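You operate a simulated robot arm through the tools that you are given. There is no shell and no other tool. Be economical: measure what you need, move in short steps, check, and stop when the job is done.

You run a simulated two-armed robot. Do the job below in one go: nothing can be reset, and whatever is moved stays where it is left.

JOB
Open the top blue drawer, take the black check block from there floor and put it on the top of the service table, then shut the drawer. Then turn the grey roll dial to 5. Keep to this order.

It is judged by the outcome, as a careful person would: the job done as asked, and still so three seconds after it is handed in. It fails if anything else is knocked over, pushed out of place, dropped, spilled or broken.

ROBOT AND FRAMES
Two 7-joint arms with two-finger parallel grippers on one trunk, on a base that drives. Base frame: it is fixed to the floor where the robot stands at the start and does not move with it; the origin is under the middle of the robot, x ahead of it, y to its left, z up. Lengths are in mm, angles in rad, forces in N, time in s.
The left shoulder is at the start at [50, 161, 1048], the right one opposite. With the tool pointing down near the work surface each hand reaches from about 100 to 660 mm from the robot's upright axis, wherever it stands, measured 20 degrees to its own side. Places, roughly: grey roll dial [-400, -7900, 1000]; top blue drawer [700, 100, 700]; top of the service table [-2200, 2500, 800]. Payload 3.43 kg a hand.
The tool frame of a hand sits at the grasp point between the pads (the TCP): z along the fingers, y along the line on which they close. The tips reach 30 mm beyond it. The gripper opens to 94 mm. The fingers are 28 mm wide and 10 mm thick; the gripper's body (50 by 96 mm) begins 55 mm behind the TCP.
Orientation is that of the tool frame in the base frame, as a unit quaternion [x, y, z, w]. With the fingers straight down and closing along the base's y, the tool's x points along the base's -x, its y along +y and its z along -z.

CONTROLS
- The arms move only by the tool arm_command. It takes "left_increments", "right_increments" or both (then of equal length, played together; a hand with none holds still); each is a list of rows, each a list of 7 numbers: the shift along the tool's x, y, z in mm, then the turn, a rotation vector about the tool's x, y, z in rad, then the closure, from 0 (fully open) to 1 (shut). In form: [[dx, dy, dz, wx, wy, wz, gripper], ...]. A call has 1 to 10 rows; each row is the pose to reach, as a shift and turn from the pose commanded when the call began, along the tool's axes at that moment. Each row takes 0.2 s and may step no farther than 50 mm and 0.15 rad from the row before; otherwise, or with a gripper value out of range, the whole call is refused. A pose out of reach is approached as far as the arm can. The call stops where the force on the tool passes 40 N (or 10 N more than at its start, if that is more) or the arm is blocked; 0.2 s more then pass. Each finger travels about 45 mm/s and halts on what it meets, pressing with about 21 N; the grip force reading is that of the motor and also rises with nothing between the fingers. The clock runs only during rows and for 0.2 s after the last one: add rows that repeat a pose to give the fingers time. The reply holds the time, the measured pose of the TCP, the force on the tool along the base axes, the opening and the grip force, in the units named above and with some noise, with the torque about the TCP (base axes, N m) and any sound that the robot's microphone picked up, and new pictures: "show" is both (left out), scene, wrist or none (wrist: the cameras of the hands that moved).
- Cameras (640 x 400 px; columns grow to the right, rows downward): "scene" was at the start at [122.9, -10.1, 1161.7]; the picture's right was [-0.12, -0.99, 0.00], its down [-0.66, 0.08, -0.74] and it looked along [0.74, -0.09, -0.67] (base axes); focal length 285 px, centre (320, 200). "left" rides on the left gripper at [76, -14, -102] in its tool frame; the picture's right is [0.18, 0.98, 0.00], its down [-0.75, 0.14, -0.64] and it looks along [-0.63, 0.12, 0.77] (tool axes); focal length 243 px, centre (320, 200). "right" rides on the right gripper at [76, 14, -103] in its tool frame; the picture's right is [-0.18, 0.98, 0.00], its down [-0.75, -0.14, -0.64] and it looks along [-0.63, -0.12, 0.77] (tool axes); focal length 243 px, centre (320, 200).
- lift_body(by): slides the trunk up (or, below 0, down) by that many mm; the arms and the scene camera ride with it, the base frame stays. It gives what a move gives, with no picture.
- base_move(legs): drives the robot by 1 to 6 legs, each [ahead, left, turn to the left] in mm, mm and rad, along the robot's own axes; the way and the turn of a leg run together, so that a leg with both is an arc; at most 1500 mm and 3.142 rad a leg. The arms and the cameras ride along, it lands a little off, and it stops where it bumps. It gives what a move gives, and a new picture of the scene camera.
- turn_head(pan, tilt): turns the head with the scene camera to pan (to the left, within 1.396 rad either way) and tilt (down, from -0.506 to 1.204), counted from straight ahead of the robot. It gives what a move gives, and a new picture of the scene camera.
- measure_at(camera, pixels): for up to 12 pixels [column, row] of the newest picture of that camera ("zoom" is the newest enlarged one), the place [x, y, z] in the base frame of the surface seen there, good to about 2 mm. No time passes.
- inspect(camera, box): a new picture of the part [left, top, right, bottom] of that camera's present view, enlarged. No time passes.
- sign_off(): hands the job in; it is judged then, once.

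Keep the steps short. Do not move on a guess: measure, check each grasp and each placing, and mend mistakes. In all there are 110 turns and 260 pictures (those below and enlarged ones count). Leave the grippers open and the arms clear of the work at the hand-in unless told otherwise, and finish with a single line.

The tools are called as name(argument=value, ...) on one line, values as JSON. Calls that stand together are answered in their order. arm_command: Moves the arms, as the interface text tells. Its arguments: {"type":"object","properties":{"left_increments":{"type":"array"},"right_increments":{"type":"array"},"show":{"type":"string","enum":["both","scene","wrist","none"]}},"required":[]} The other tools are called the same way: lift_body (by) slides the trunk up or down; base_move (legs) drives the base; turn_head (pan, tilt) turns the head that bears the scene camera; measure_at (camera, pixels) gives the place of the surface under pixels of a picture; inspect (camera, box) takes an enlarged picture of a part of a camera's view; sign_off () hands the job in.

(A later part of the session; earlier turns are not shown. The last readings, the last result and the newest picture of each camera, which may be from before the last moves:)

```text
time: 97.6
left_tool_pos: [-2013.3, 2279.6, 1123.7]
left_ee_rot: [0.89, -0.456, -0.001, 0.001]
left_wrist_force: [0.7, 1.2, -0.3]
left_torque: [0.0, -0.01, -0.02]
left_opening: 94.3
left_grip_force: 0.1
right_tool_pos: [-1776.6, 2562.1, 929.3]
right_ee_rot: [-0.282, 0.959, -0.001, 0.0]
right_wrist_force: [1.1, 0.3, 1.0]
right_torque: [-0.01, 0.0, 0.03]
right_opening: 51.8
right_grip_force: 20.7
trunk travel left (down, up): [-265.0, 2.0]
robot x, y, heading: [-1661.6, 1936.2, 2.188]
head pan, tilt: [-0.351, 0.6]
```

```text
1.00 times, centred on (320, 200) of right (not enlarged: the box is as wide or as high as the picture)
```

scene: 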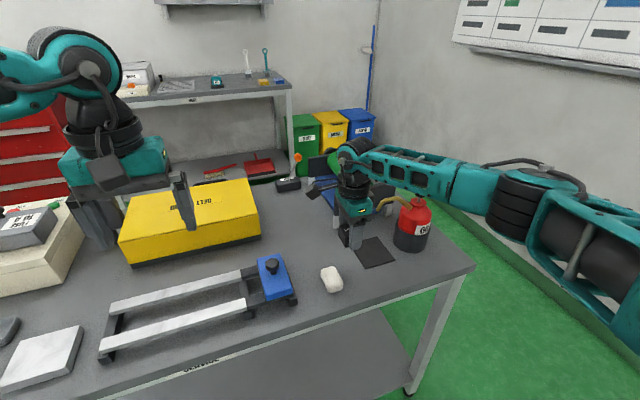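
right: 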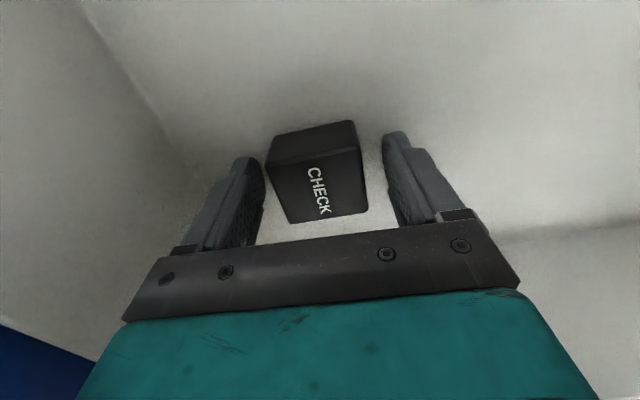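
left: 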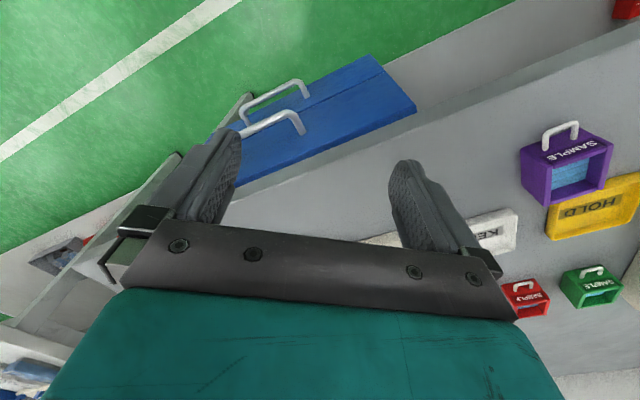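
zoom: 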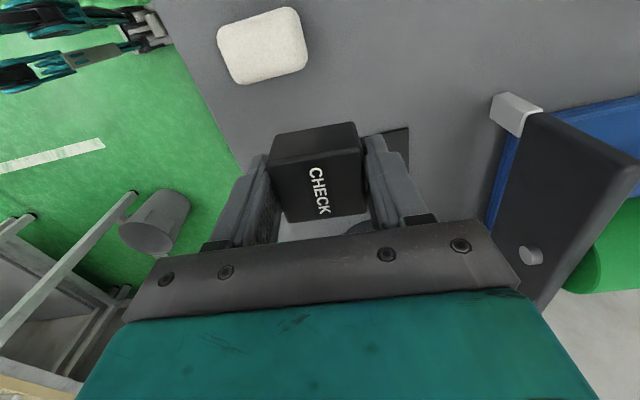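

I nudge 38 mm further ahead, then measure the surface under the block from the right camera.

base_move(legs=[[38, 0, 0]])

lift_body(by=-60)

arm_command(right_increments=[[0, 0, 0, 0, 0, 0, 1]], show="both")

```text
time: 98.5
left_tool_pos: [-2035.4, 2310.9, 1125.0]
left_ee_rot: [0.891, -0.455, 0.002, 0.0]
left_wrist_force: [0.0, -0.8, -0.6]
left_torque: [-0.02, -0.02, 0.01]
left_opening: 93.9
left_grip_force: 0.1
right_tool_pos: [-1799.5, 2593.0, 930.3]
right_ee_rot: [-0.282, 0.96, -0.001, 0.0]
right_wrist_force: [-0.7, -0.2, -1.0]
right_torque: [-0.06, 0.02, -0.03]
right_opening: 51.8
right_grip_force: 21.5
trunk travel left (down, up): [-265.0, 2.0]
robot x, y, heading: [-1682.7, 1965.8, 2.192]
head pan, tilt: [-0.351, 0.6]
```

scene: 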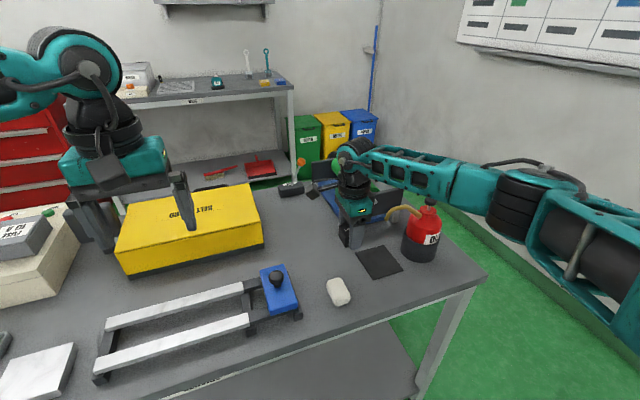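

```text
time: 99.5
left_tool_pos: [-2035.3, 2308.7, 1065.5]
left_ee_rot: [0.891, -0.455, 0.0, 0.0]
left_wrist_force: [-0.7, 0.6, 0.1]
left_torque: [0.01, 0.03, -0.01]
left_opening: 93.9
left_grip_force: 0.2
right_tool_pos: [-1798.1, 2592.2, 870.0]
right_ee_rot: [-0.282, 0.959, 0.001, -0.001]
right_wrist_force: [0.2, 0.5, -1.1]
right_torque: [0.0, 0.03, -0.04]
right_opening: 51.9
right_grip_force: 20.6
trunk travel left (down, up): [-205.0, 62.0]
robot x, y, heading: [-1681.8, 1966.3, 2.194]
head pan, tilt: [-0.351, 0.6]
```

```text
time: 99.9
left_tool_pos: [-2035.9, 2310.5, 1065.6]
left_ee_rot: [0.89, -0.456, 0.0, 0.0]
left_wrist_force: [-0.3, -1.0, 0.4]
left_torque: [0.01, -0.03, -0.01]
left_opening: 93.9
left_grip_force: 0.1
right_tool_pos: [-1798.5, 2592.8, 869.8]
right_ee_rot: [-0.283, 0.959, 0.001, 0.0]
right_wrist_force: [-0.5, 1.0, -1.6]
right_torque: [0.0, -0.02, 0.03]
right_opening: 52.3
right_grip_force: 21.2
trunk travel left (down, up): [-205.0, 62.0]
robot x, y, heading: [-1680.7, 1967.1, 2.186]
head pan, tilt: [-0.351, 0.6]
```

scene: 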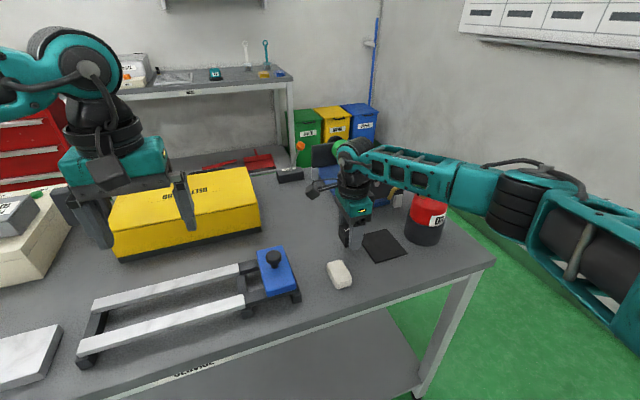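
right: 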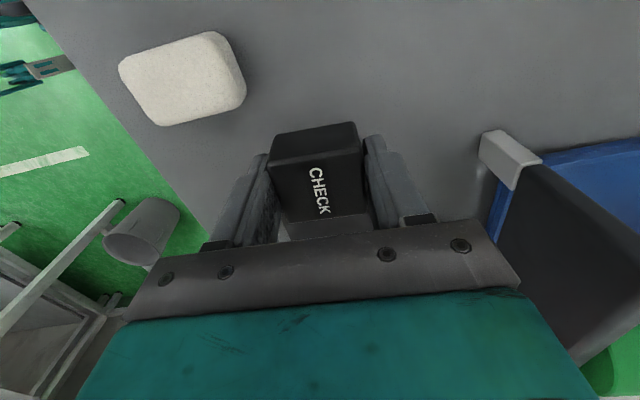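

Before lowering further I check clearance of the forearm and hand above the oil can and bin.

measure_at(camera="scene", pixels=[[428, 205], [405, 205], [420, 200], [400, 180], [440, 185], [440, 195], [385, 178], [350, 185], [400, 186], [357, 210]])

inspect(camera="scene", box=[300, 130, 470, 270])

```text
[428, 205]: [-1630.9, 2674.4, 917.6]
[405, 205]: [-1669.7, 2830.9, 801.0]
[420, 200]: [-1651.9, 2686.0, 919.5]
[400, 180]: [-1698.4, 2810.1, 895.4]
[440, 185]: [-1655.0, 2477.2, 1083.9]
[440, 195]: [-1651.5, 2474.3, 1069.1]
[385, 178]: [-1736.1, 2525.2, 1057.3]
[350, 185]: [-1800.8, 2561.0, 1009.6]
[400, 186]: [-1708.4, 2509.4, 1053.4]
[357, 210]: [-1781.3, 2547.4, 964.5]
```

```text
2.86 times, centred on (385, 200) of scene
```

zoom: 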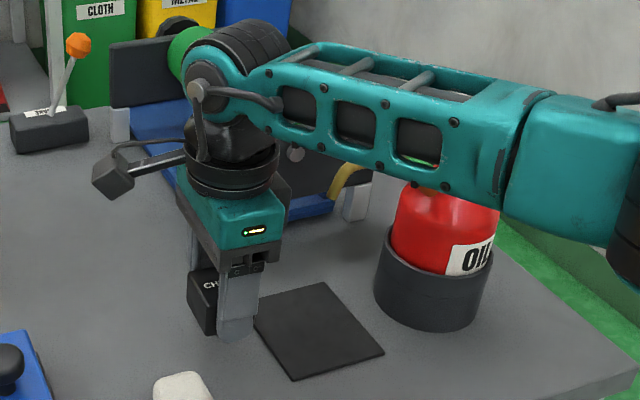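

Forearm passes 150 mm short of the can; all clear. Lower the trunk 30 mm, then the last ~8 mm with the arm, watching the force.

lift_body(by=-30)

arm_command(right_increments=[[0, 0, 2, 0, 0, 0, 1], [0, 0, 4, 0, 0, 0, 1], [0, 0, 6, 0, 0, 0, 1], [0, 0, 7.5, 0, 0, 0, 1]], show="both")

```text
time: 100.7
left_tool_pos: [-2035.8, 2308.9, 1035.7]
left_ee_rot: [0.89, -0.455, 0.0, 0.0]
left_wrist_force: [0.4, -0.2, 0.1]
left_torque: [0.02, -0.01, 0.02]
left_opening: 94.1
left_grip_force: 0.1
right_tool_pos: [-1799.7, 2591.7, 839.9]
right_ee_rot: [-0.282, 0.959, -0.001, 0.0]
right_wrist_force: [0.2, 0.9, -0.8]
right_torque: [0.02, 0.04, -0.03]
right_opening: 51.9
right_grip_force: 21.0
trunk travel left (down, up): [-175.0, 92.0]
robot x, y, heading: [-1681.8, 1967.7, 2.195]
head pan, tilt: [-0.351, 0.6]
```

```text
time: 101.7
left_tool_pos: [-2035.7, 2309.0, 1034.9]
left_ee_rot: [0.89, -0.456, 0.0, -0.001]
left_wrist_force: [0.2, 0.4, -0.5]
left_torque: [-0.02, -0.03, 0.0]
left_opening: 94.1
left_grip_force: 0.0
right_tool_pos: [-1798.8, 2592.6, 832.8]
right_ee_rot: [-0.283, 0.959, 0.001, 0.0]
right_wrist_force: [0.7, 0.6, -0.7]
right_torque: [0.02, -0.01, 0.02]
right_opening: 51.7
right_grip_force: 20.8
trunk travel left (down, up): [-175.0, 92.0]
robot x, y, heading: [-1685.6, 1969.0, 2.196]
head pan, tilt: [-0.351, 0.6]
```

scene: 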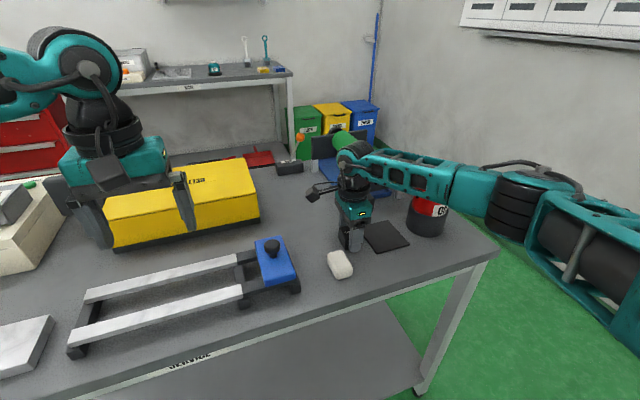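
right: 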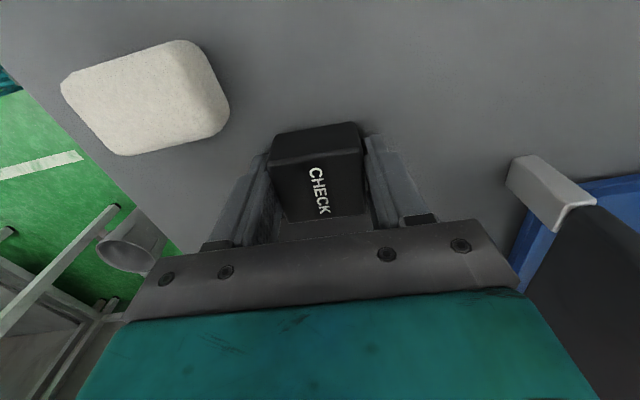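

measure_at(camera="right", pixels=[[320, 180], [300, 190], [335, 200], [330, 80], [400, 140], [260, 130], [225, 110], [430, 200]])

arm_command(right_increments=[[0, 0, 1, 0, 0, 0, 1], [0, 0, 2, 0, 0, 0, 1], [0, 0, 2, 0, 0, 0, 1]], show="none")

```text
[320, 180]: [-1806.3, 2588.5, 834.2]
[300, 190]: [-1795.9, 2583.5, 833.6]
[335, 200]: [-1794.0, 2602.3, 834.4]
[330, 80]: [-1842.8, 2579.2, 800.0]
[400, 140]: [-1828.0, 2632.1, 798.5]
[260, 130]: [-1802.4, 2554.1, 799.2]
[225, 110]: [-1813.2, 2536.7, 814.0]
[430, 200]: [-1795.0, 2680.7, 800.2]
```

```text
time: 102.5
left_tool_pos: [-2035.6, 2309.1, 1035.1]
left_ee_rot: [0.89, -0.455, 0.001, 0.0]
left_wrist_force: [0.6, -0.5, 0.4]
left_torque: [-0.03, 0.02, 0.02]
left_opening: 93.9
left_grip_force: 0.1
right_tool_pos: [-1798.7, 2593.0, 832.5]
right_ee_rot: [-0.282, 0.959, 0.0, 0.0]
right_wrist_force: [0.5, 0.1, 6.0]
right_torque: [-0.1, -0.1, 0.02]
right_opening: 51.6
right_grip_force: 21.3
trunk travel left (down, up): [-175.0, 92.0]
robot x, y, heading: [-1684.2, 1967.1, 2.194]
head pan, tilt: [-0.351, 0.6]
```

Contact felt (6 N) and the block top reads 834 = table + block height. I release to ~72 mm and raise the hand.

arm_command(right_increments=[[0, 0, -1, 0, 0, 0, 0.4], [0, 0, -1, 0, 0, 0, 0.23], [0, 0, -1, 0, 0, 0, 0.23], [0, 0, -1, 0, 0, 0, 0.23], [0, 0, -20, 0, 0, 0, 0.23], [0, 0, -40, 0, 0, 0, 0.23], [0, 0, -60, 0, 0, 0, 0.23]], show="wrist")

```text
time: 104.1
left_tool_pos: [-2036.3, 2310.2, 1035.2]
left_ee_rot: [0.89, -0.456, 0.0, 0.0]
left_wrist_force: [0.4, -0.7, 0.4]
left_torque: [-0.02, -0.01, -0.01]
left_opening: 94.1
left_grip_force: 0.0
right_tool_pos: [-1799.0, 2592.1, 890.6]
right_ee_rot: [-0.282, 0.959, 0.0, -0.001]
right_wrist_force: [-0.5, 0.6, 0.4]
right_torque: [-0.01, -0.01, -0.02]
right_opening: 72.3
right_grip_force: 0.1
trunk travel left (down, up): [-175.0, 92.0]
robot x, y, heading: [-1681.6, 1967.7, 2.194]
head pan, tilt: [-0.351, 0.6]
```

right: 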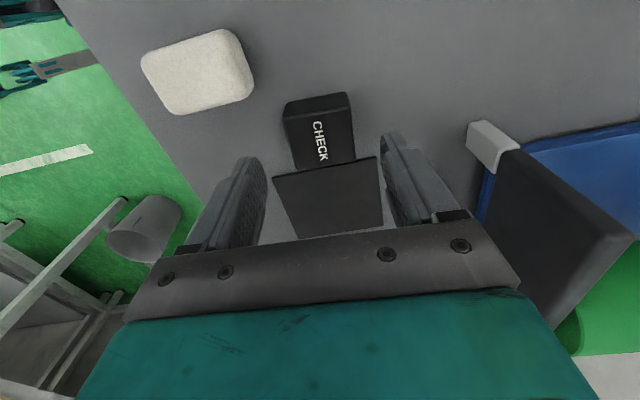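

The block stands on the table. I raise the trunk 90 mm, check the block, then back away along the way I came, and turn back to the drawer.

lift_body(by=90)

base_move(legs=[[-700, 0, 0]])

inspect(camera="scene", box=[220, 100, 420, 240])

base_move(legs=[[-1010, 210, 0], [-1010, 210, 0], [0, 0, -1.572]])

turn_head(pan=-0.15, tilt=0.7)

```text
time: 105.3
left_tool_pos: [-2035.9, 2310.7, 1123.7]
left_ee_rot: [0.89, -0.455, -0.001, 0.001]
left_wrist_force: [0.0, 0.2, 0.4]
left_torque: [0.02, 0.01, -0.01]
left_opening: 93.9
left_grip_force: 0.0
right_tool_pos: [-1800.2, 2593.6, 981.0]
right_ee_rot: [-0.282, 0.959, 0.0, 0.0]
right_wrist_force: [-0.4, -0.5, 0.5]
right_torque: [-0.01, 0.02, 0.01]
right_opening: 72.5
right_grip_force: 0.1
trunk travel left (down, up): [-265.0, 2.0]
robot x, y, heading: [-1683.3, 1967.9, 2.197]
head pan, tilt: [-0.351, 0.6]
```

```text
time: 109.1
left_tool_pos: [-1630.0, 1745.0, 1125.0]
left_ee_rot: [0.891, -0.455, 0.0, 0.0]
left_wrist_force: [-0.3, 0.6, -0.2]
left_torque: [0.0, -0.02, 0.0]
left_opening: 94.0
left_grip_force: 0.0
right_tool_pos: [-1393.9, 2027.0, 981.5]
right_ee_rot: [-0.283, 0.959, 0.0, -0.001]
right_wrist_force: [0.7, 0.7, -0.6]
right_torque: [0.03, -0.01, 0.03]
right_opening: 72.5
right_grip_force: 0.0
trunk travel left (down, up): [-265.0, 2.0]
robot x, y, heading: [-1278.6, 1405.2, 2.192]
head pan, tilt: [-0.351, 0.6]
```

scene: 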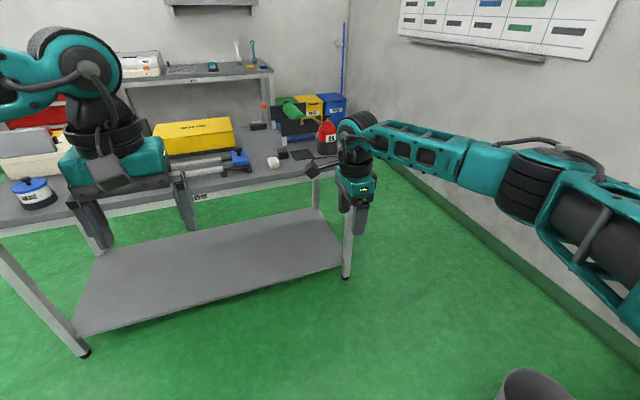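

```text
2.86 times, centred on (320, 170) of scene
```

zoom: 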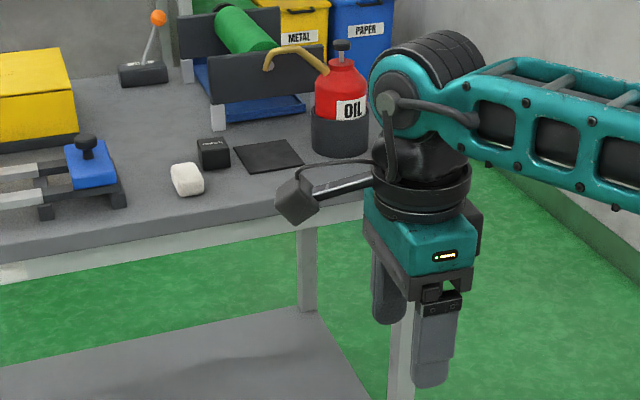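

```text
time: 123.2
left_tool_pos: [-85.0, -136.9, 1125.6]
left_ee_rot: [-0.301, 0.954, 0.0, 0.0]
left_wrist_force: [0.4, -0.5, -0.4]
left_torque: [-0.01, 0.01, -0.02]
left_opening: 94.0
left_grip_force: 0.1
right_tool_pos: [194.4, -376.6, 980.1]
right_ee_rot: [0.484, 0.875, -0.002, -0.001]
right_wrist_force: [-0.4, -0.3, -0.5]
right_torque: [0.0, 0.01, -0.01]
right_opening: 72.1
right_grip_force: 0.0
trunk travel left (down, up): [-265.0, 2.0]
robot x, y, heading: [-430.0, -484.5, 0.611]
head pan, tilt: [-0.351, 0.6]
```

scene: 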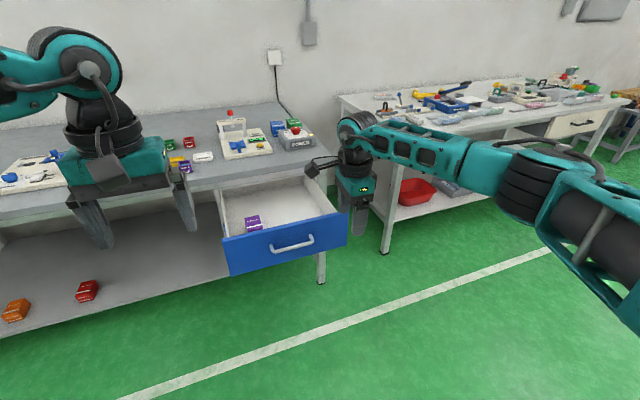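

```text
time: 124.0
left_tool_pos: [-83.6, -135.9, 1125.0]
left_ee_rot: [-0.301, 0.953, 0.0, 0.0]
left_wrist_force: [0.6, 0.6, 0.5]
left_torque: [0.02, 0.01, 0.03]
left_opening: 93.9
left_grip_force: 0.0
right_tool_pos: [193.6, -376.0, 981.2]
right_ee_rot: [0.484, 0.875, 0.0, -0.001]
right_wrist_force: [0.8, 0.4, 0.0]
right_torque: [0.0, 0.03, 0.0]
right_opening: 72.0
right_grip_force: 0.1
trunk travel left (down, up): [-265.0, 2.0]
robot x, y, heading: [-430.3, -487.6, 0.611]
head pan, tilt: [-0.15, 0.7]
```

scene: 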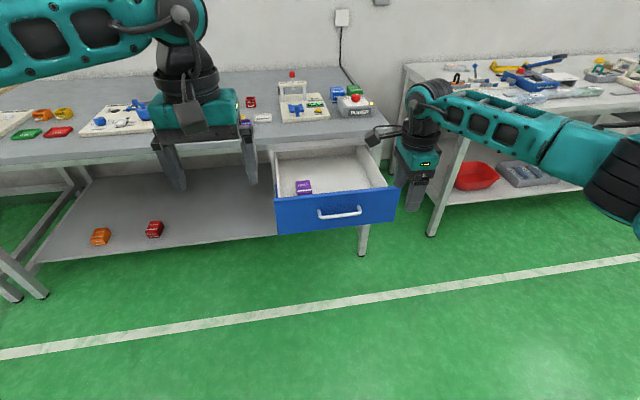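

The check block stands well on the service table. At the drawer again (hand u=-61, s=419; front at u≈204). I close the fingers, lower the trunk 240 mm and point the fingers forward while extending.

lift_body(by=-240)

arm_command(right_increments=[[8, 15, 0, -0.15, 0, 0, 1], [17, 30, 0, -0.3, 0, 0, 1], [26, 45, 0, -0.45, 0, 0, 1], [34, 60, 0, -0.6, 0, 0, 1], [43, 75, 0, -0.75, 0, 0, 1], [52, 90, 0, -0.9, 0, 0, 1], [60, 105, 0, -1.05, 0, 0, 1], [69, 120, 0, -1.2, 0, 0, 1], [77, 135, 0, -1.35, 0, 0, 1], [86, 145, 0, -1.5, 0, 0, 1]], show="scene")

```text
time: 126.5
left_tool_pos: [-84.9, -136.9, 884.3]
left_ee_rot: [-0.302, 0.953, 0.0, 0.0]
left_wrist_force: [0.7, 0.6, -0.7]
left_torque: [-0.01, -0.03, 0.0]
left_opening: 93.7
left_grip_force: 0.1
right_tool_pos: [194.1, -375.8, 741.1]
right_ee_rot: [0.484, 0.875, 0.0, 0.0]
right_wrist_force: [-0.3, -0.5, -0.9]
right_torque: [-0.05, 0.02, 0.0]
right_opening: 72.4
right_grip_force: 0.1
trunk travel left (down, up): [-25.0, 242.0]
robot x, y, heading: [-431.1, -481.2, 0.609]
head pan, tilt: [-0.15, 0.7]
```

```text
time: 128.7
left_tool_pos: [-85.4, -135.5, 883.6]
left_ee_rot: [-0.302, 0.953, -0.001, -0.001]
left_wrist_force: [-0.7, 1.2, -0.6]
left_torque: [-0.16, -0.01, -0.03]
left_opening: 93.9
left_grip_force: 0.1
right_tool_pos: [277.1, -192.2, 728.7]
right_ee_rot: [0.414, 0.7, 0.489, 0.316]
right_wrist_force: [8.4, -2.1, 6.5]
right_torque: [-0.16, 0.65, 0.33]
right_opening: 0.0
right_grip_force: 21.1
right hand out of reach, approached as far as the arm can: row 8, 9, 10
trunk travel left (down, up): [-25.0, 242.0]
robot x, y, heading: [-432.6, -484.0, 0.608]
head pan, tilt: [-0.15, 0.7]
```

scene: 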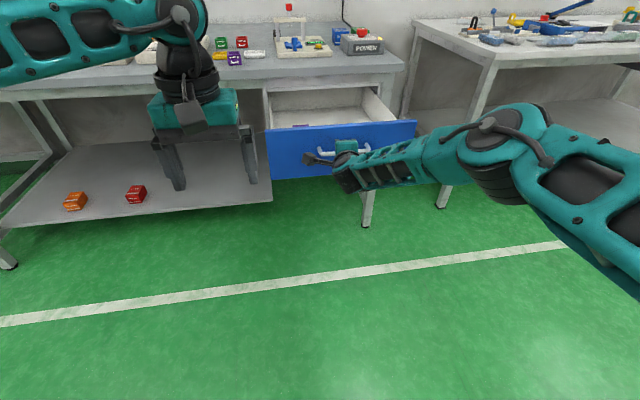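

The hand is at u=114, s=317, z=729, with some force read (8 N). I look closely before going on.

arm_command(right_increments=[[0, 0, 0, 0, 0, 0, 1]], show="wrist")

inspect(camera="scene", box=[250, 80, 450, 220])

```text
time: 129.1
left_tool_pos: [-84.4, -136.7, 883.9]
left_ee_rot: [-0.302, 0.953, 0.0, 0.0]
left_wrist_force: [0.2, -1.0, 0.3]
left_torque: [0.01, 0.03, -0.01]
left_opening: 93.9
left_grip_force: 0.1
right_tool_pos: [275.3, -191.9, 726.6]
right_ee_rot: [0.414, 0.701, 0.489, 0.313]
right_wrist_force: [0.2, -0.1, -0.1]
right_torque: [0.0, -0.02, -0.02]
right_opening: 0.0
right_grip_force: 21.0
trunk travel left (down, up): [-25.0, 242.0]
robot x, y, heading: [-436.2, -486.6, 0.615]
head pan, tilt: [-0.15, 0.7]
```

right: 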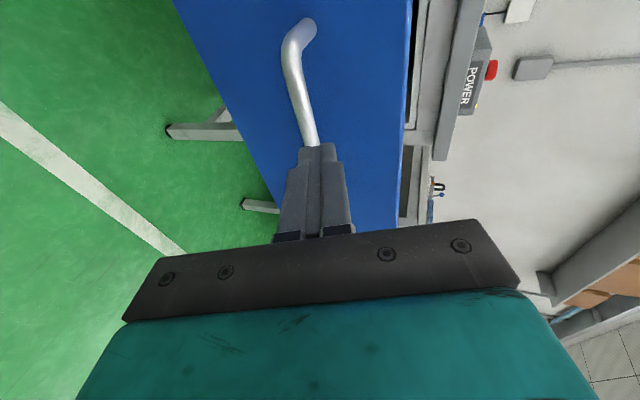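

```text
2.86 times, centred on (350, 150) of scene
```

zoom: 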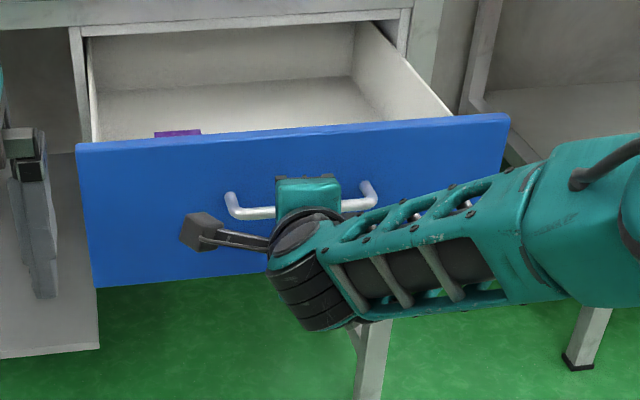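

No contact. I level the fingers (heading 0.62) and set z≈737, s≈332.

arm_command(right_increments=[[-6, 1, -6, -0.11, 0.05, 0, 1], [-12, 1, -13, -0.22, 0.1, 0.005, 1], [-18, 2, -19, -0.331, 0.148, 0.01, 1], [-18, 2, -19, -0.331, 0.148, 0.01, 1]], show="wrist")

```text
time: 130.1
left_tool_pos: [-85.5, -136.5, 885.6]
left_ee_rot: [-0.302, 0.953, 0.0, 0.0]
left_wrist_force: [0.9, -0.5, 1.1]
left_torque: [0.07, 0.0, -0.02]
left_opening: 94.1
left_grip_force: 0.0
right_tool_pos: [283.2, -139.2, 755.2]
right_ee_rot: [0.375, 0.667, 0.555, 0.326]
right_wrist_force: [-1.2, -0.2, -0.1]
right_torque: [0.03, -0.02, -0.02]
right_opening: 0.0
right_grip_force: 21.4
right hand out of reach, approached as far as the arm can: row 1, 2, 3, 4
trunk travel left (down, up): [-25.0, 242.0]
robot x, y, heading: [-431.5, -484.8, 0.613]
head pan, tilt: [-0.15, 0.7]
```

right: 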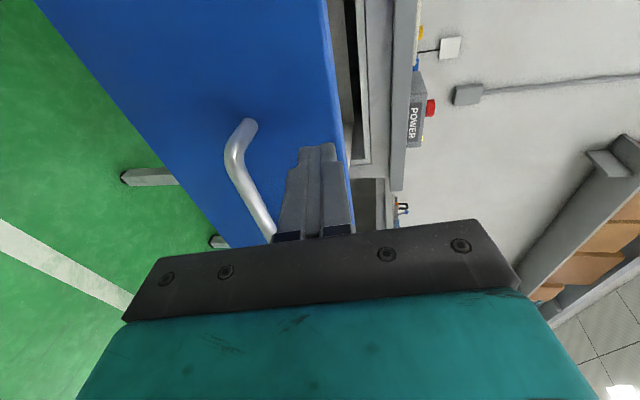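

Fully stretched: tips at u≈179, z≈750, s≈278, nearly level. I shift the base right 52 mm, back a little, and lower the trunk 20 mm so the tips meet the front above the handle at the middle.

base_move(legs=[[-30, -52, 0.005]])

lift_body(by=-18)

arm_command(right_increments=[[0, 0, 0, 0, 0, 0, 1]], show="both")

```text
time: 131.2
left_tool_pos: [-80.9, -194.6, 885.3]
left_ee_rot: [-0.304, 0.953, 0.0, 0.001]
left_wrist_force: [-0.5, -0.4, 0.5]
left_torque: [-0.02, -0.02, -0.03]
left_opening: 94.3
left_grip_force: 0.0
right_tool_pos: [287.6, -194.4, 754.5]
right_ee_rot: [0.374, 0.669, 0.554, 0.324]
right_wrist_force: [0.0, 0.4, -0.1]
right_torque: [-0.01, 0.02, 0.01]
right_opening: 0.0
right_grip_force: 21.7
trunk travel left (down, up): [-25.0, 242.0]
robot x, y, heading: [-427.0, -543.3, 0.615]
head pan, tilt: [-0.15, 0.7]
```

scene: 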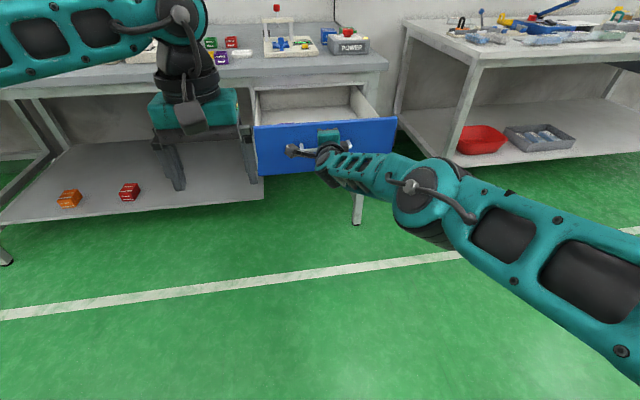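

```text
time: 131.9
left_tool_pos: [-80.5, -193.8, 865.6]
left_ee_rot: [-0.304, 0.953, -0.001, 0.001]
left_wrist_force: [0.0, -0.5, -0.9]
left_torque: [-0.02, 0.0, 0.0]
left_opening: 94.0
left_grip_force: 0.0
right_tool_pos: [287.0, -194.2, 736.7]
right_ee_rot: [0.374, 0.669, 0.555, 0.323]
right_wrist_force: [0.5, -0.2, 0.3]
right_torque: [0.06, 0.03, -0.02]
right_opening: 0.1
right_grip_force: 20.9
trunk travel left (down, up): [-7.0, 260.0]
robot x, y, heading: [-425.4, -546.7, 0.613]
head pan, tilt: [-0.15, 0.7]
```

```text
time: 132.3
left_tool_pos: [-80.7, -193.5, 868.1]
left_ee_rot: [-0.304, 0.953, 0.0, 0.0]
left_wrist_force: [0.2, -0.6, -0.9]
left_torque: [0.0, 0.0, 0.0]
left_opening: 94.2
left_grip_force: 0.1
right_tool_pos: [287.2, -195.4, 737.1]
right_ee_rot: [0.374, 0.669, 0.555, 0.324]
right_wrist_force: [0.0, 0.4, -0.5]
right_torque: [-0.03, 0.02, 0.02]
right_opening: 0.0
right_grip_force: 21.0
trunk travel left (down, up): [-7.0, 260.0]
robot x, y, heading: [-427.0, -546.8, 0.618]
head pan, tilt: [-0.15, 0.7]
```

scene: 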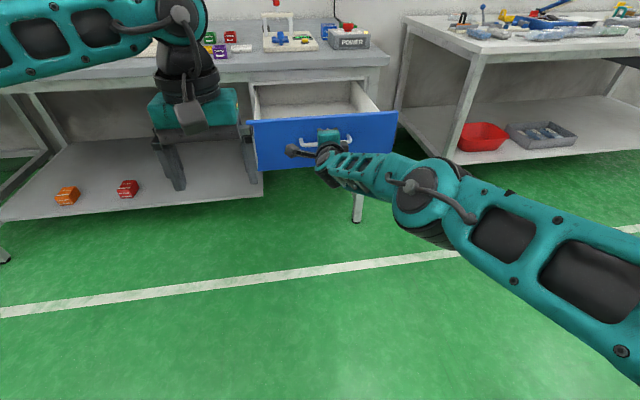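
right: 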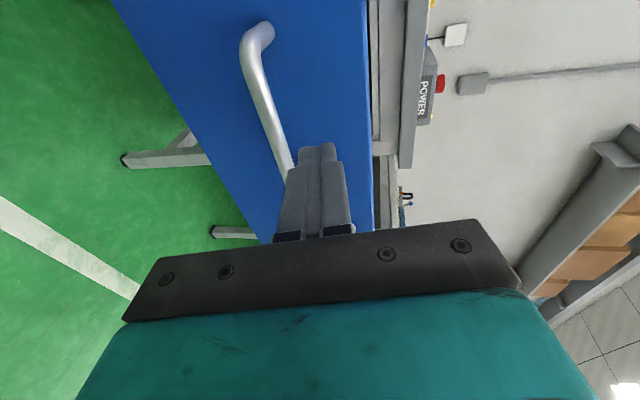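

Tips at u≈150, z≈732, above the bar, near mid-front. I push by driving forward 180 mm and check.

base_move(legs=[[180, 0, 0]])

```text
time: 133.8
left_tool_pos: [65.8, -90.5, 866.6]
left_ee_rot: [-0.304, 0.953, 0.0, 0.0]
left_wrist_force: [-0.1, 0.9, -0.7]
left_torque: [0.0, -0.02, 0.01]
left_opening: 94.3
left_grip_force: 0.0
right_tool_pos: [435.1, -91.2, 736.1]
right_ee_rot: [0.375, 0.668, 0.554, 0.325]
right_wrist_force: [-0.1, -0.3, -0.6]
right_torque: [-0.02, -0.01, 0.01]
right_opening: 0.0
right_grip_force: 21.2
trunk travel left (down, up): [-7.0, 260.0]
robot x, y, heading: [-278.0, -439.4, 0.619]
head pan, tilt: [-0.15, 0.7]
```

scene: 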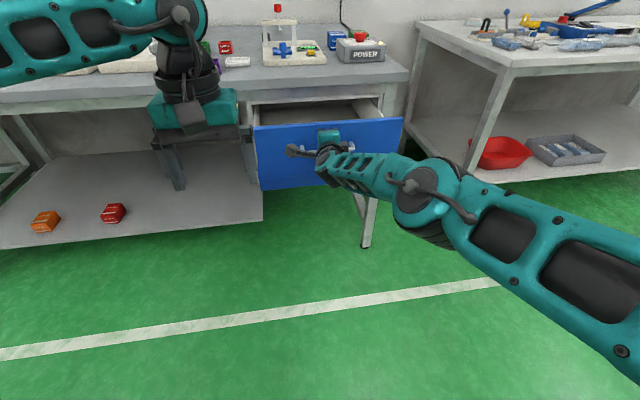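

The drawer moves in. Tips at u≈330; I push 155 mm more.

base_move(legs=[[155, 0, 0]])

inspect(camera="scene", box=[240, 80, 440, 220])

```text
time: 135.2
left_tool_pos: [193.2, -0.4, 867.0]
left_ee_rot: [-0.303, 0.953, 0.0, 0.0]
left_wrist_force: [-0.2, -0.4, 0.0]
left_torque: [0.0, -0.02, 0.01]
left_opening: 94.1
left_grip_force: 0.1
right_tool_pos: [560.9, -2.7, 736.3]
right_ee_rot: [0.374, 0.669, 0.554, 0.324]
right_wrist_force: [0.0, 0.5, -0.5]
right_torque: [-0.01, 0.0, -0.03]
right_opening: 0.0
right_grip_force: 21.1
trunk travel left (down, up): [-7.0, 260.0]
robot x, y, heading: [-152.6, -353.4, 0.616]
head pan, tilt: [-0.15, 0.7]
```

scene: 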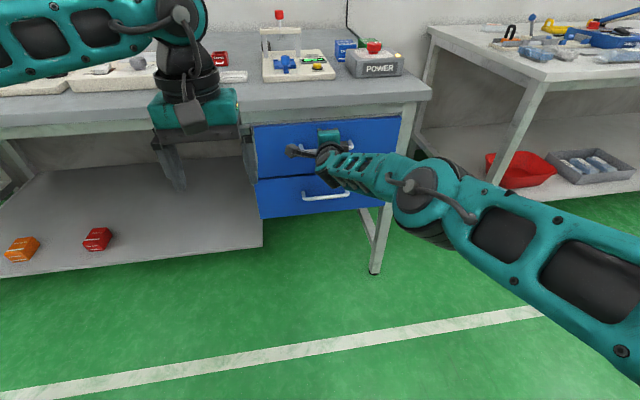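

```text
2.86 times, centred on (340, 150) of scene
```

zoom: 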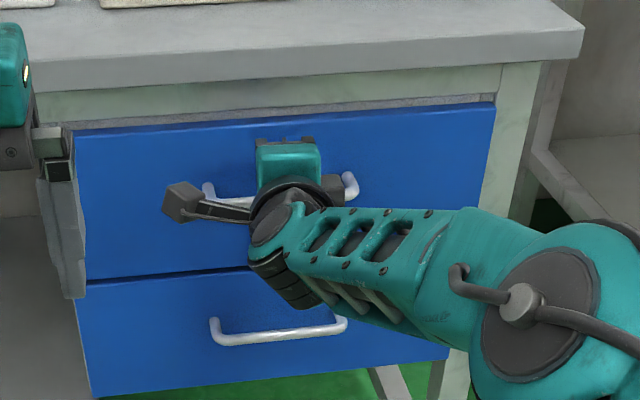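

measure_at(camera="scene", pixels=[[290, 135], [380, 130], [290, 175], [300, 210], [372, 205], [275, 210]])

```text
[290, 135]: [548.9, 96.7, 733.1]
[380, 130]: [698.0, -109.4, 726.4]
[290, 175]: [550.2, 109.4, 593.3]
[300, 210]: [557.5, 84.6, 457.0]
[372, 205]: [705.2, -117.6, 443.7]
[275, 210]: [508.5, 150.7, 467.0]
```

The top front reads u≈503–504.6, same as at the start and flush with the lower drawer: shut. I back away 450 mm and verify.

base_move(legs=[[-450, 0, 0]])

inspect(camera="scene", box=[240, 40, 440, 180])

lift_body(by=200)

```text
time: 137.9
left_tool_pos: [-171.9, -258.7, 865.7]
left_ee_rot: [-0.305, 0.952, -0.001, 0.0]
left_wrist_force: [0.3, 0.0, 0.2]
left_torque: [-0.04, -0.01, 0.01]
left_opening: 94.1
left_grip_force: 0.1
right_tool_pos: [193.5, -261.0, 737.4]
right_ee_rot: [0.374, 0.669, 0.554, 0.325]
right_wrist_force: [0.1, 0.3, 0.3]
right_torque: [0.01, 0.01, 0.03]
right_opening: 0.0
right_grip_force: 21.4
trunk travel left (down, up): [-7.0, 260.0]
robot x, y, heading: [-518.5, -610.7, 0.619]
head pan, tilt: [-0.15, 0.7]
```

scene: 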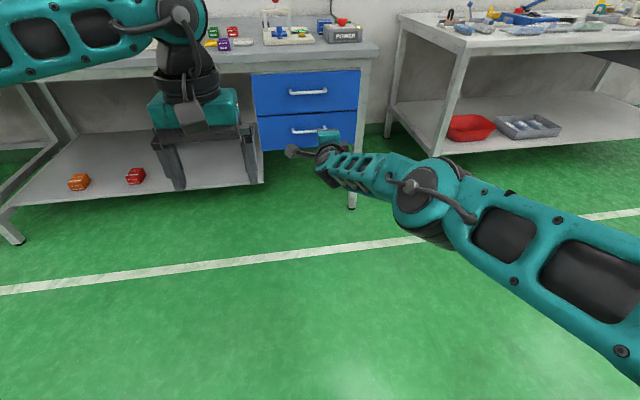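

```text
2.86 times, centred on (340, 110) of scene
```

zoom: 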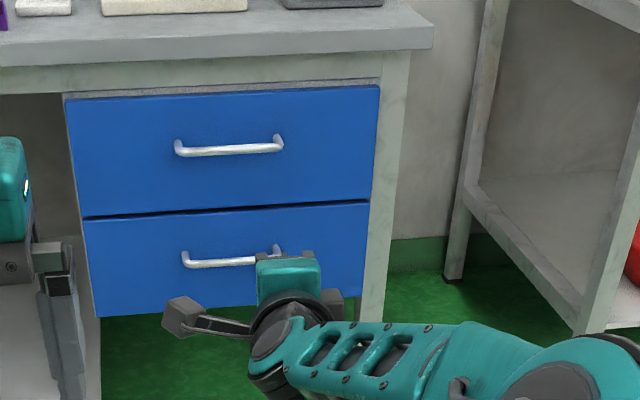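

```text
time: 140.1
left_tool_pos: [-173.0, -259.0, 1066.3]
left_ee_rot: [-0.305, 0.952, 0.0, 0.0]
left_wrist_force: [0.2, 0.4, -0.4]
left_torque: [-0.03, 0.0, -0.01]
left_opening: 93.8
left_grip_force: 0.0
right_tool_pos: [194.4, -260.2, 936.2]
right_ee_rot: [0.374, 0.67, 0.554, 0.323]
right_wrist_force: [0.7, -0.1, 0.0]
right_torque: [-0.02, 0.01, 0.0]
right_opening: 0.1
right_grip_force: 21.0
trunk travel left (down, up): [-207.0, 60.0]
robot x, y, heading: [-515.7, -612.7, 0.609]
head pan, tilt: [-0.15, 0.7]
```

measure_at(camera="zoom", pixels=[[90, 150], [350, 130], [90, 200], [100, 240], [355, 180], [350, 230], [120, 115], [340, 100]])

```text
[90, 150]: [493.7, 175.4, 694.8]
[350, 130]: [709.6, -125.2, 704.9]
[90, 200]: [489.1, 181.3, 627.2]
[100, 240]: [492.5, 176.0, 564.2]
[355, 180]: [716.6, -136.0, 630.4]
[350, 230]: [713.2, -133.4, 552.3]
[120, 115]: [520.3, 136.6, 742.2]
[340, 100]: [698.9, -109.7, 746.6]
```

Drawer verified shut (u 503–505, as at start). Now to the dial, roughly at [-400,-7900]. I look right first to see the way.

turn_head(pan=-1.39, tilt=0.3)

```text
time: 141.5
left_tool_pos: [-173.8, -259.2, 1066.0]
left_ee_rot: [-0.304, 0.953, 0.0, -0.001]
left_wrist_force: [0.1, -0.6, 0.8]
left_torque: [0.01, 0.0, 0.0]
left_opening: 93.7
left_grip_force: 0.1
right_tool_pos: [195.1, -260.2, 937.2]
right_ee_rot: [0.374, 0.669, 0.554, 0.324]
right_wrist_force: [-0.4, 1.3, -0.8]
right_torque: [0.0, -0.01, 0.01]
right_opening: 0.1
right_grip_force: 20.9
trunk travel left (down, up): [-207.0, 60.0]
robot x, y, heading: [-517.4, -610.7, 0.619]
head pan, tilt: [-1.389, 0.3]
```

scene: 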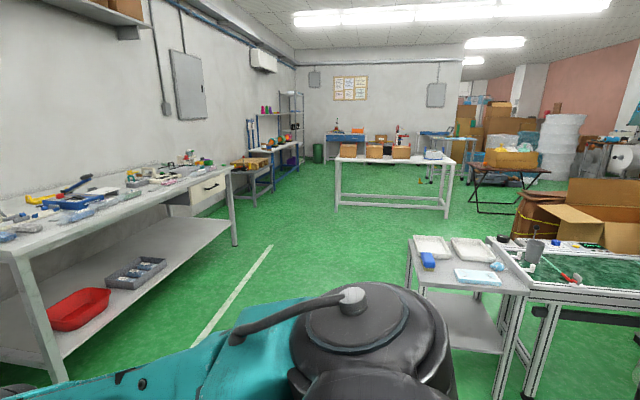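

measure_at(camera="scene", pixels=[[410, 245], [450, 330], [525, 295], [495, 355], [337, 205], [450, 215], [230, 245], [490, 245], [475, 205], [570, 200], [600, 165], [640, 300]])

inspect(camera="scene", box=[400, 80, 640, 240])

```text
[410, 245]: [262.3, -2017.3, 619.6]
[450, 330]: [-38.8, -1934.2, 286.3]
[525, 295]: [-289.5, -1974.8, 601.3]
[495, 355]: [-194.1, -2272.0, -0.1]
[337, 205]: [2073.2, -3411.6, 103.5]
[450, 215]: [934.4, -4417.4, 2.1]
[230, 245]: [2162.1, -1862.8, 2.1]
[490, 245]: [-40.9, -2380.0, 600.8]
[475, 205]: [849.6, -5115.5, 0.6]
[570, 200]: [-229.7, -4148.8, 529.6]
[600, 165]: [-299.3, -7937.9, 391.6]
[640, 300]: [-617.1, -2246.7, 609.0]
```

```text
2.50 times, centred on (520, 160) of scene
```

zoom: 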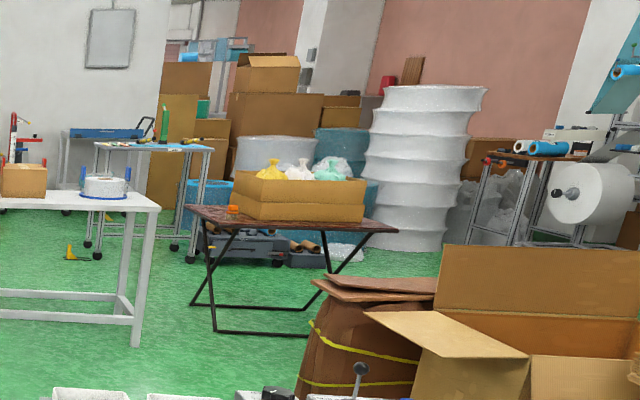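

The roll machine with the film roll near (600,160) fits the dial's place. I map obstacles along the way.

measure_at(camera="zoom", pixels=[[136, 345], [120, 295], [192, 305], [215, 332], [305, 330], [330, 270], [190, 262], [90, 245], [310, 390], [440, 250], [510, 240], [575, 190]])

measure_at(camera="scene", pixels=[[525, 240], [545, 280], [335, 208], [320, 163], [275, 195], [245, 200], [330, 190], [420, 185], [300, 300], [300, 230], [400, 230], [520, 225]])

```text
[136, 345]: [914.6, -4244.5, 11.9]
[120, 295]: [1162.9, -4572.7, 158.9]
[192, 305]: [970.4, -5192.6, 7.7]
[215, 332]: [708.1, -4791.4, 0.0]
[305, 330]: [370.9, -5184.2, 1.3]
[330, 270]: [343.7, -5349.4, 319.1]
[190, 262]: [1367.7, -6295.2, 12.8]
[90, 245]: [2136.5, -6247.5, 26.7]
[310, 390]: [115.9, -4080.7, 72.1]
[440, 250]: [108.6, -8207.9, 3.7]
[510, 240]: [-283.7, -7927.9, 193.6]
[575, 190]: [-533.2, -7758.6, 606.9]
```

```text
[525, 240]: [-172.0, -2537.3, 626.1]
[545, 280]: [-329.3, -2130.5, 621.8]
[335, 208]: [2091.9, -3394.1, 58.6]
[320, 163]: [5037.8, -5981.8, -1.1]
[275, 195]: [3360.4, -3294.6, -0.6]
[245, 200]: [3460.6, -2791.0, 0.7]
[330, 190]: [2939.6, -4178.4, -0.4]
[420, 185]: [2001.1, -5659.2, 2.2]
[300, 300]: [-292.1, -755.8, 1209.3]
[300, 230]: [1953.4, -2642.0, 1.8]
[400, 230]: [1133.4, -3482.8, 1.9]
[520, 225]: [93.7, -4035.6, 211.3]
```

The aisle is cluttered, so I first pull the right hand in (retract along its fingers) to be more compact while driving.

arm_command(right_increments=[[0, 0, -20, 0, 0, 0, 0.5], [0, 0, -40, 0, 0, 0, 0.5], [0, 0, -60, 0, 0, 0, 0.5], [0, 0, -80, 0, 0, 0, 0.5], [0, 0, -100, 0, 0, 0, 0.5], [0, 0, -120, 0, 0, 0, 0.5], [0, 0, -140, 0, 0, 0, 0.5], [0, 0, -160, 0, 0, 0, 0.5], [0, 0, -180, 0, 0, 0, 0.5], [0, 0, -200, 0, 0, 0, 0.5]], show="none")

base_move(legs=[[0, 0, -1.3]])

turn_head(pan=-0.6, tilt=0.3)

```text
time: 143.7
left_tool_pos: [-173.5, -259.1, 1067.6]
left_ee_rot: [-0.305, 0.952, -0.001, 0.0]
left_wrist_force: [0.5, -0.2, -0.2]
left_torque: [0.01, 0.01, -0.04]
left_opening: 94.0
left_grip_force: 0.0
right_tool_pos: [15.1, -347.8, 982.6]
right_ee_rot: [0.377, 0.67, 0.551, 0.326]
right_wrist_force: [0.2, -0.2, -0.4]
right_torque: [-0.01, -0.03, -0.04]
right_opening: 47.0
right_grip_force: 0.0
right hand out of reach, approached as far as the arm can: row 1, 2, 3, 4, 5, 6, 7, 8, 9, 10
trunk travel left (down, up): [-207.0, 60.0]
robot x, y, heading: [-518.2, -610.8, 0.613]
head pan, tilt: [-1.389, 0.3]
```

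```text
time: 147.3
left_tool_pos: [-89.6, -849.3, 1067.0]
left_ee_rot: [0.334, 0.943, 0.0, -0.001]
left_wrist_force: [0.2, 0.6, -0.6]
left_torque: [-0.02, 0.05, -0.01]
left_opening: 93.8
left_grip_force: 0.1
right_tool_pos: [-122.7, -1054.2, 981.9]
right_ee_rot: [0.705, 0.304, 0.241, 0.593]
right_wrist_force: [-0.7, 0.0, -0.3]
right_torque: [0.02, 0.04, -0.03]
right_opening: 46.9
right_grip_force: 0.1
trunk travel left (down, up): [-207.0, 60.0]
robot x, y, heading: [-518.1, -608.5, -0.68]
head pan, tilt: [-1.389, 0.3]
```

scene: 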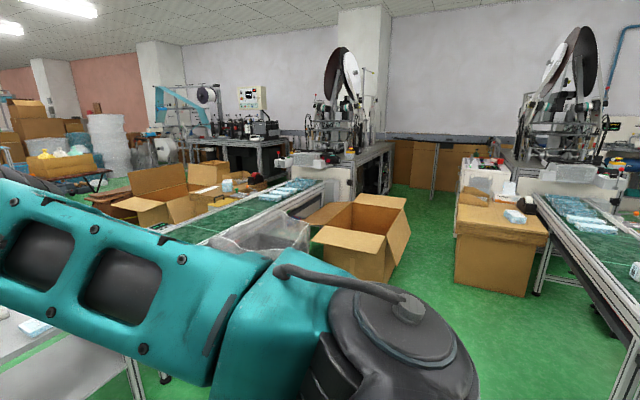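

```text
time: 148.4
left_tool_pos: [-87.5, -847.6, 1067.1]
left_ee_rot: [0.334, 0.943, 0.0, 0.0]
left_wrist_force: [1.6, 0.8, 0.1]
left_torque: [0.04, 0.0, 0.01]
left_opening: 94.1
left_grip_force: 0.1
right_tool_pos: [-122.3, -1053.1, 981.7]
right_ee_rot: [0.705, 0.305, 0.242, 0.593]
right_wrist_force: [-0.9, 0.6, 0.1]
right_torque: [0.02, 0.0, 0.0]
right_opening: 47.1
right_grip_force: 0.0
trunk travel left (down, up): [-207.0, 60.0]
robot x, y, heading: [-519.9, -609.5, -0.681]
head pan, tilt: [-0.6, 0.3]
```

scene: 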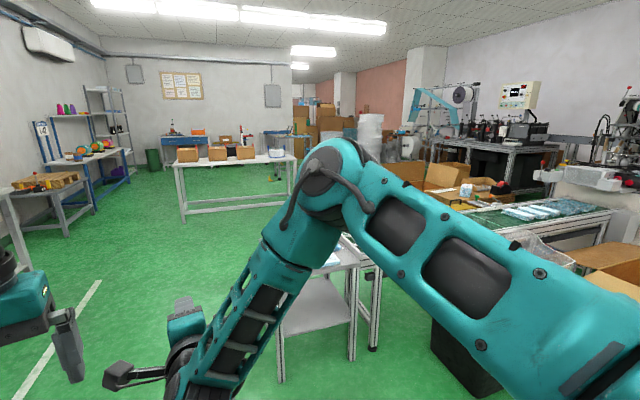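

inspect(camera="scene", box=[280, 70, 560, 220])

measure_at(camera="scene", pixels=[[405, 145], [412, 150], [398, 145], [518, 95], [460, 95], [420, 100], [445, 190], [470, 140], [420, 165], [510, 160], [440, 125], [405, 180]])

```text
2.29 times, centred on (420, 145) of scene
```

zoom: 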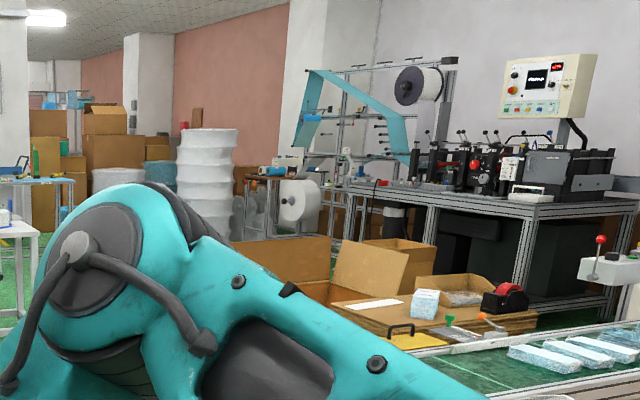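

```text
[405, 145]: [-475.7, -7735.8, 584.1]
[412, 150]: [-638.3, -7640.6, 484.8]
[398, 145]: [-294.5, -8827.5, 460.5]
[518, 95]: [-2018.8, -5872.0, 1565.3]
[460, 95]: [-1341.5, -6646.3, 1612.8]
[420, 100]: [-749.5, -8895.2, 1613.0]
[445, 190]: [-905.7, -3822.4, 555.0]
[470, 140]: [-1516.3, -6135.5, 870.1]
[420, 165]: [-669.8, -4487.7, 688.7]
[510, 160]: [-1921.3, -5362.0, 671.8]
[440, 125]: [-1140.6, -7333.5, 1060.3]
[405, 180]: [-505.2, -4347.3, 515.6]
```

I drive into the open aisle: first to about (700,-1200), then toward (1100,-2700), keeping ≥600 mm from tables.

base_move(legs=[[1320, 308, 0], [0, 0, -0.63], [1500, 0, 0]])

turn_head(pan=-0.35, tilt=0.35)

```text
time: 164.0
left_tool_pos: [1273.4, -3108.0, 1066.7]
left_ee_rot: [0.612, 0.791, 0.0, 0.0]
left_wrist_force: [0.4, -0.2, 0.5]
left_torque: [0.0, -0.03, 0.01]
left_opening: 93.9
left_grip_force: 0.1
right_tool_pos: [1123.5, -3254.0, 981.9]
right_ee_rot: [0.765, 0.069, 0.045, 0.639]
right_wrist_force: [-0.2, 0.2, 0.3]
right_torque: [-0.02, 0.01, -0.04]
right_opening: 46.9
right_grip_force: 0.0
trunk travel left (down, up): [-207.0, 60.0]
robot x, y, heading: [1067.8, -2662.9, -1.322]
head pan, tilt: [-0.6, 0.3]
```

scene: 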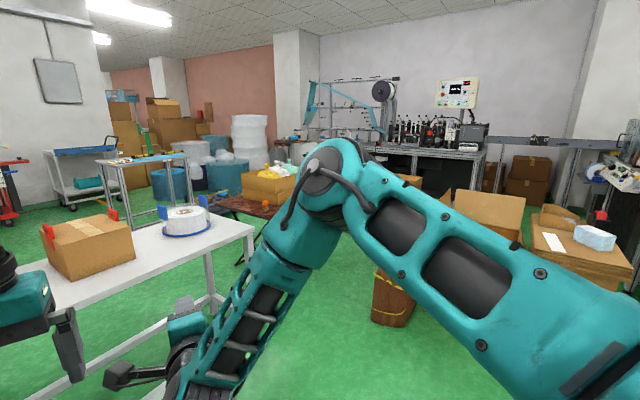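

```text
time: 164.7
left_tool_pos: [1273.3, -3109.7, 1066.0]
left_ee_rot: [0.611, 0.791, -0.001, 0.0]
left_wrist_force: [-0.7, 0.6, -0.4]
left_torque: [-0.01, 0.03, -0.01]
left_opening: 94.0
left_grip_force: 0.2
right_tool_pos: [1124.3, -3252.6, 981.8]
right_ee_rot: [0.765, 0.069, 0.044, 0.639]
right_wrist_force: [-0.1, -0.4, -0.3]
right_torque: [0.0, 0.04, 0.0]
right_opening: 46.8
right_grip_force: 0.0
trunk travel left (down, up): [-207.0, 60.0]
robot x, y, heading: [1069.6, -2659.1, -1.317]
head pan, tilt: [-0.351, 0.351]
```

scene: 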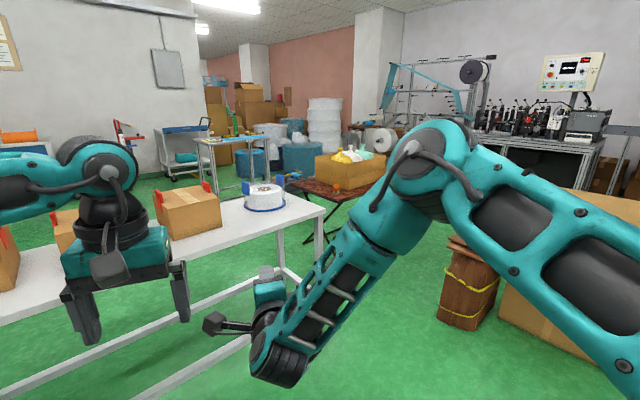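

measure_at(camera="scene", pixels=[[440, 318], [500, 330], [455, 240], [495, 250], [385, 185], [305, 243], [318, 255], [330, 232], [405, 250], [430, 260], [322, 205], [282, 270]])

inspect(camera="scene", box=[180, 70, 500, 290])

```text
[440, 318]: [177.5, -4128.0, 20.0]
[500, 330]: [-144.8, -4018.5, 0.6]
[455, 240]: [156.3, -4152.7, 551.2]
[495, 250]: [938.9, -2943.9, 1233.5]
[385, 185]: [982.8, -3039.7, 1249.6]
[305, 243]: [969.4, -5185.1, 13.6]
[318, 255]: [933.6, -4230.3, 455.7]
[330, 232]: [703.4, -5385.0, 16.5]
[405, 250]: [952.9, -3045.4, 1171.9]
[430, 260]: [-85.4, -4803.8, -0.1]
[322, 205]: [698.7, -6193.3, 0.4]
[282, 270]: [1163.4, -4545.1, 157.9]
```

```text
1.82 times, centred on (340, 180) of scene
```

zoom: 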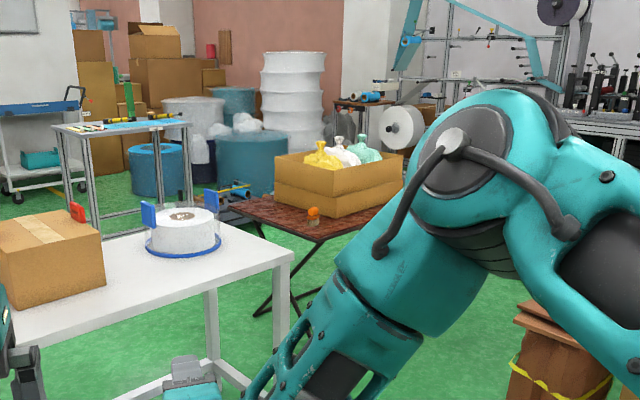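

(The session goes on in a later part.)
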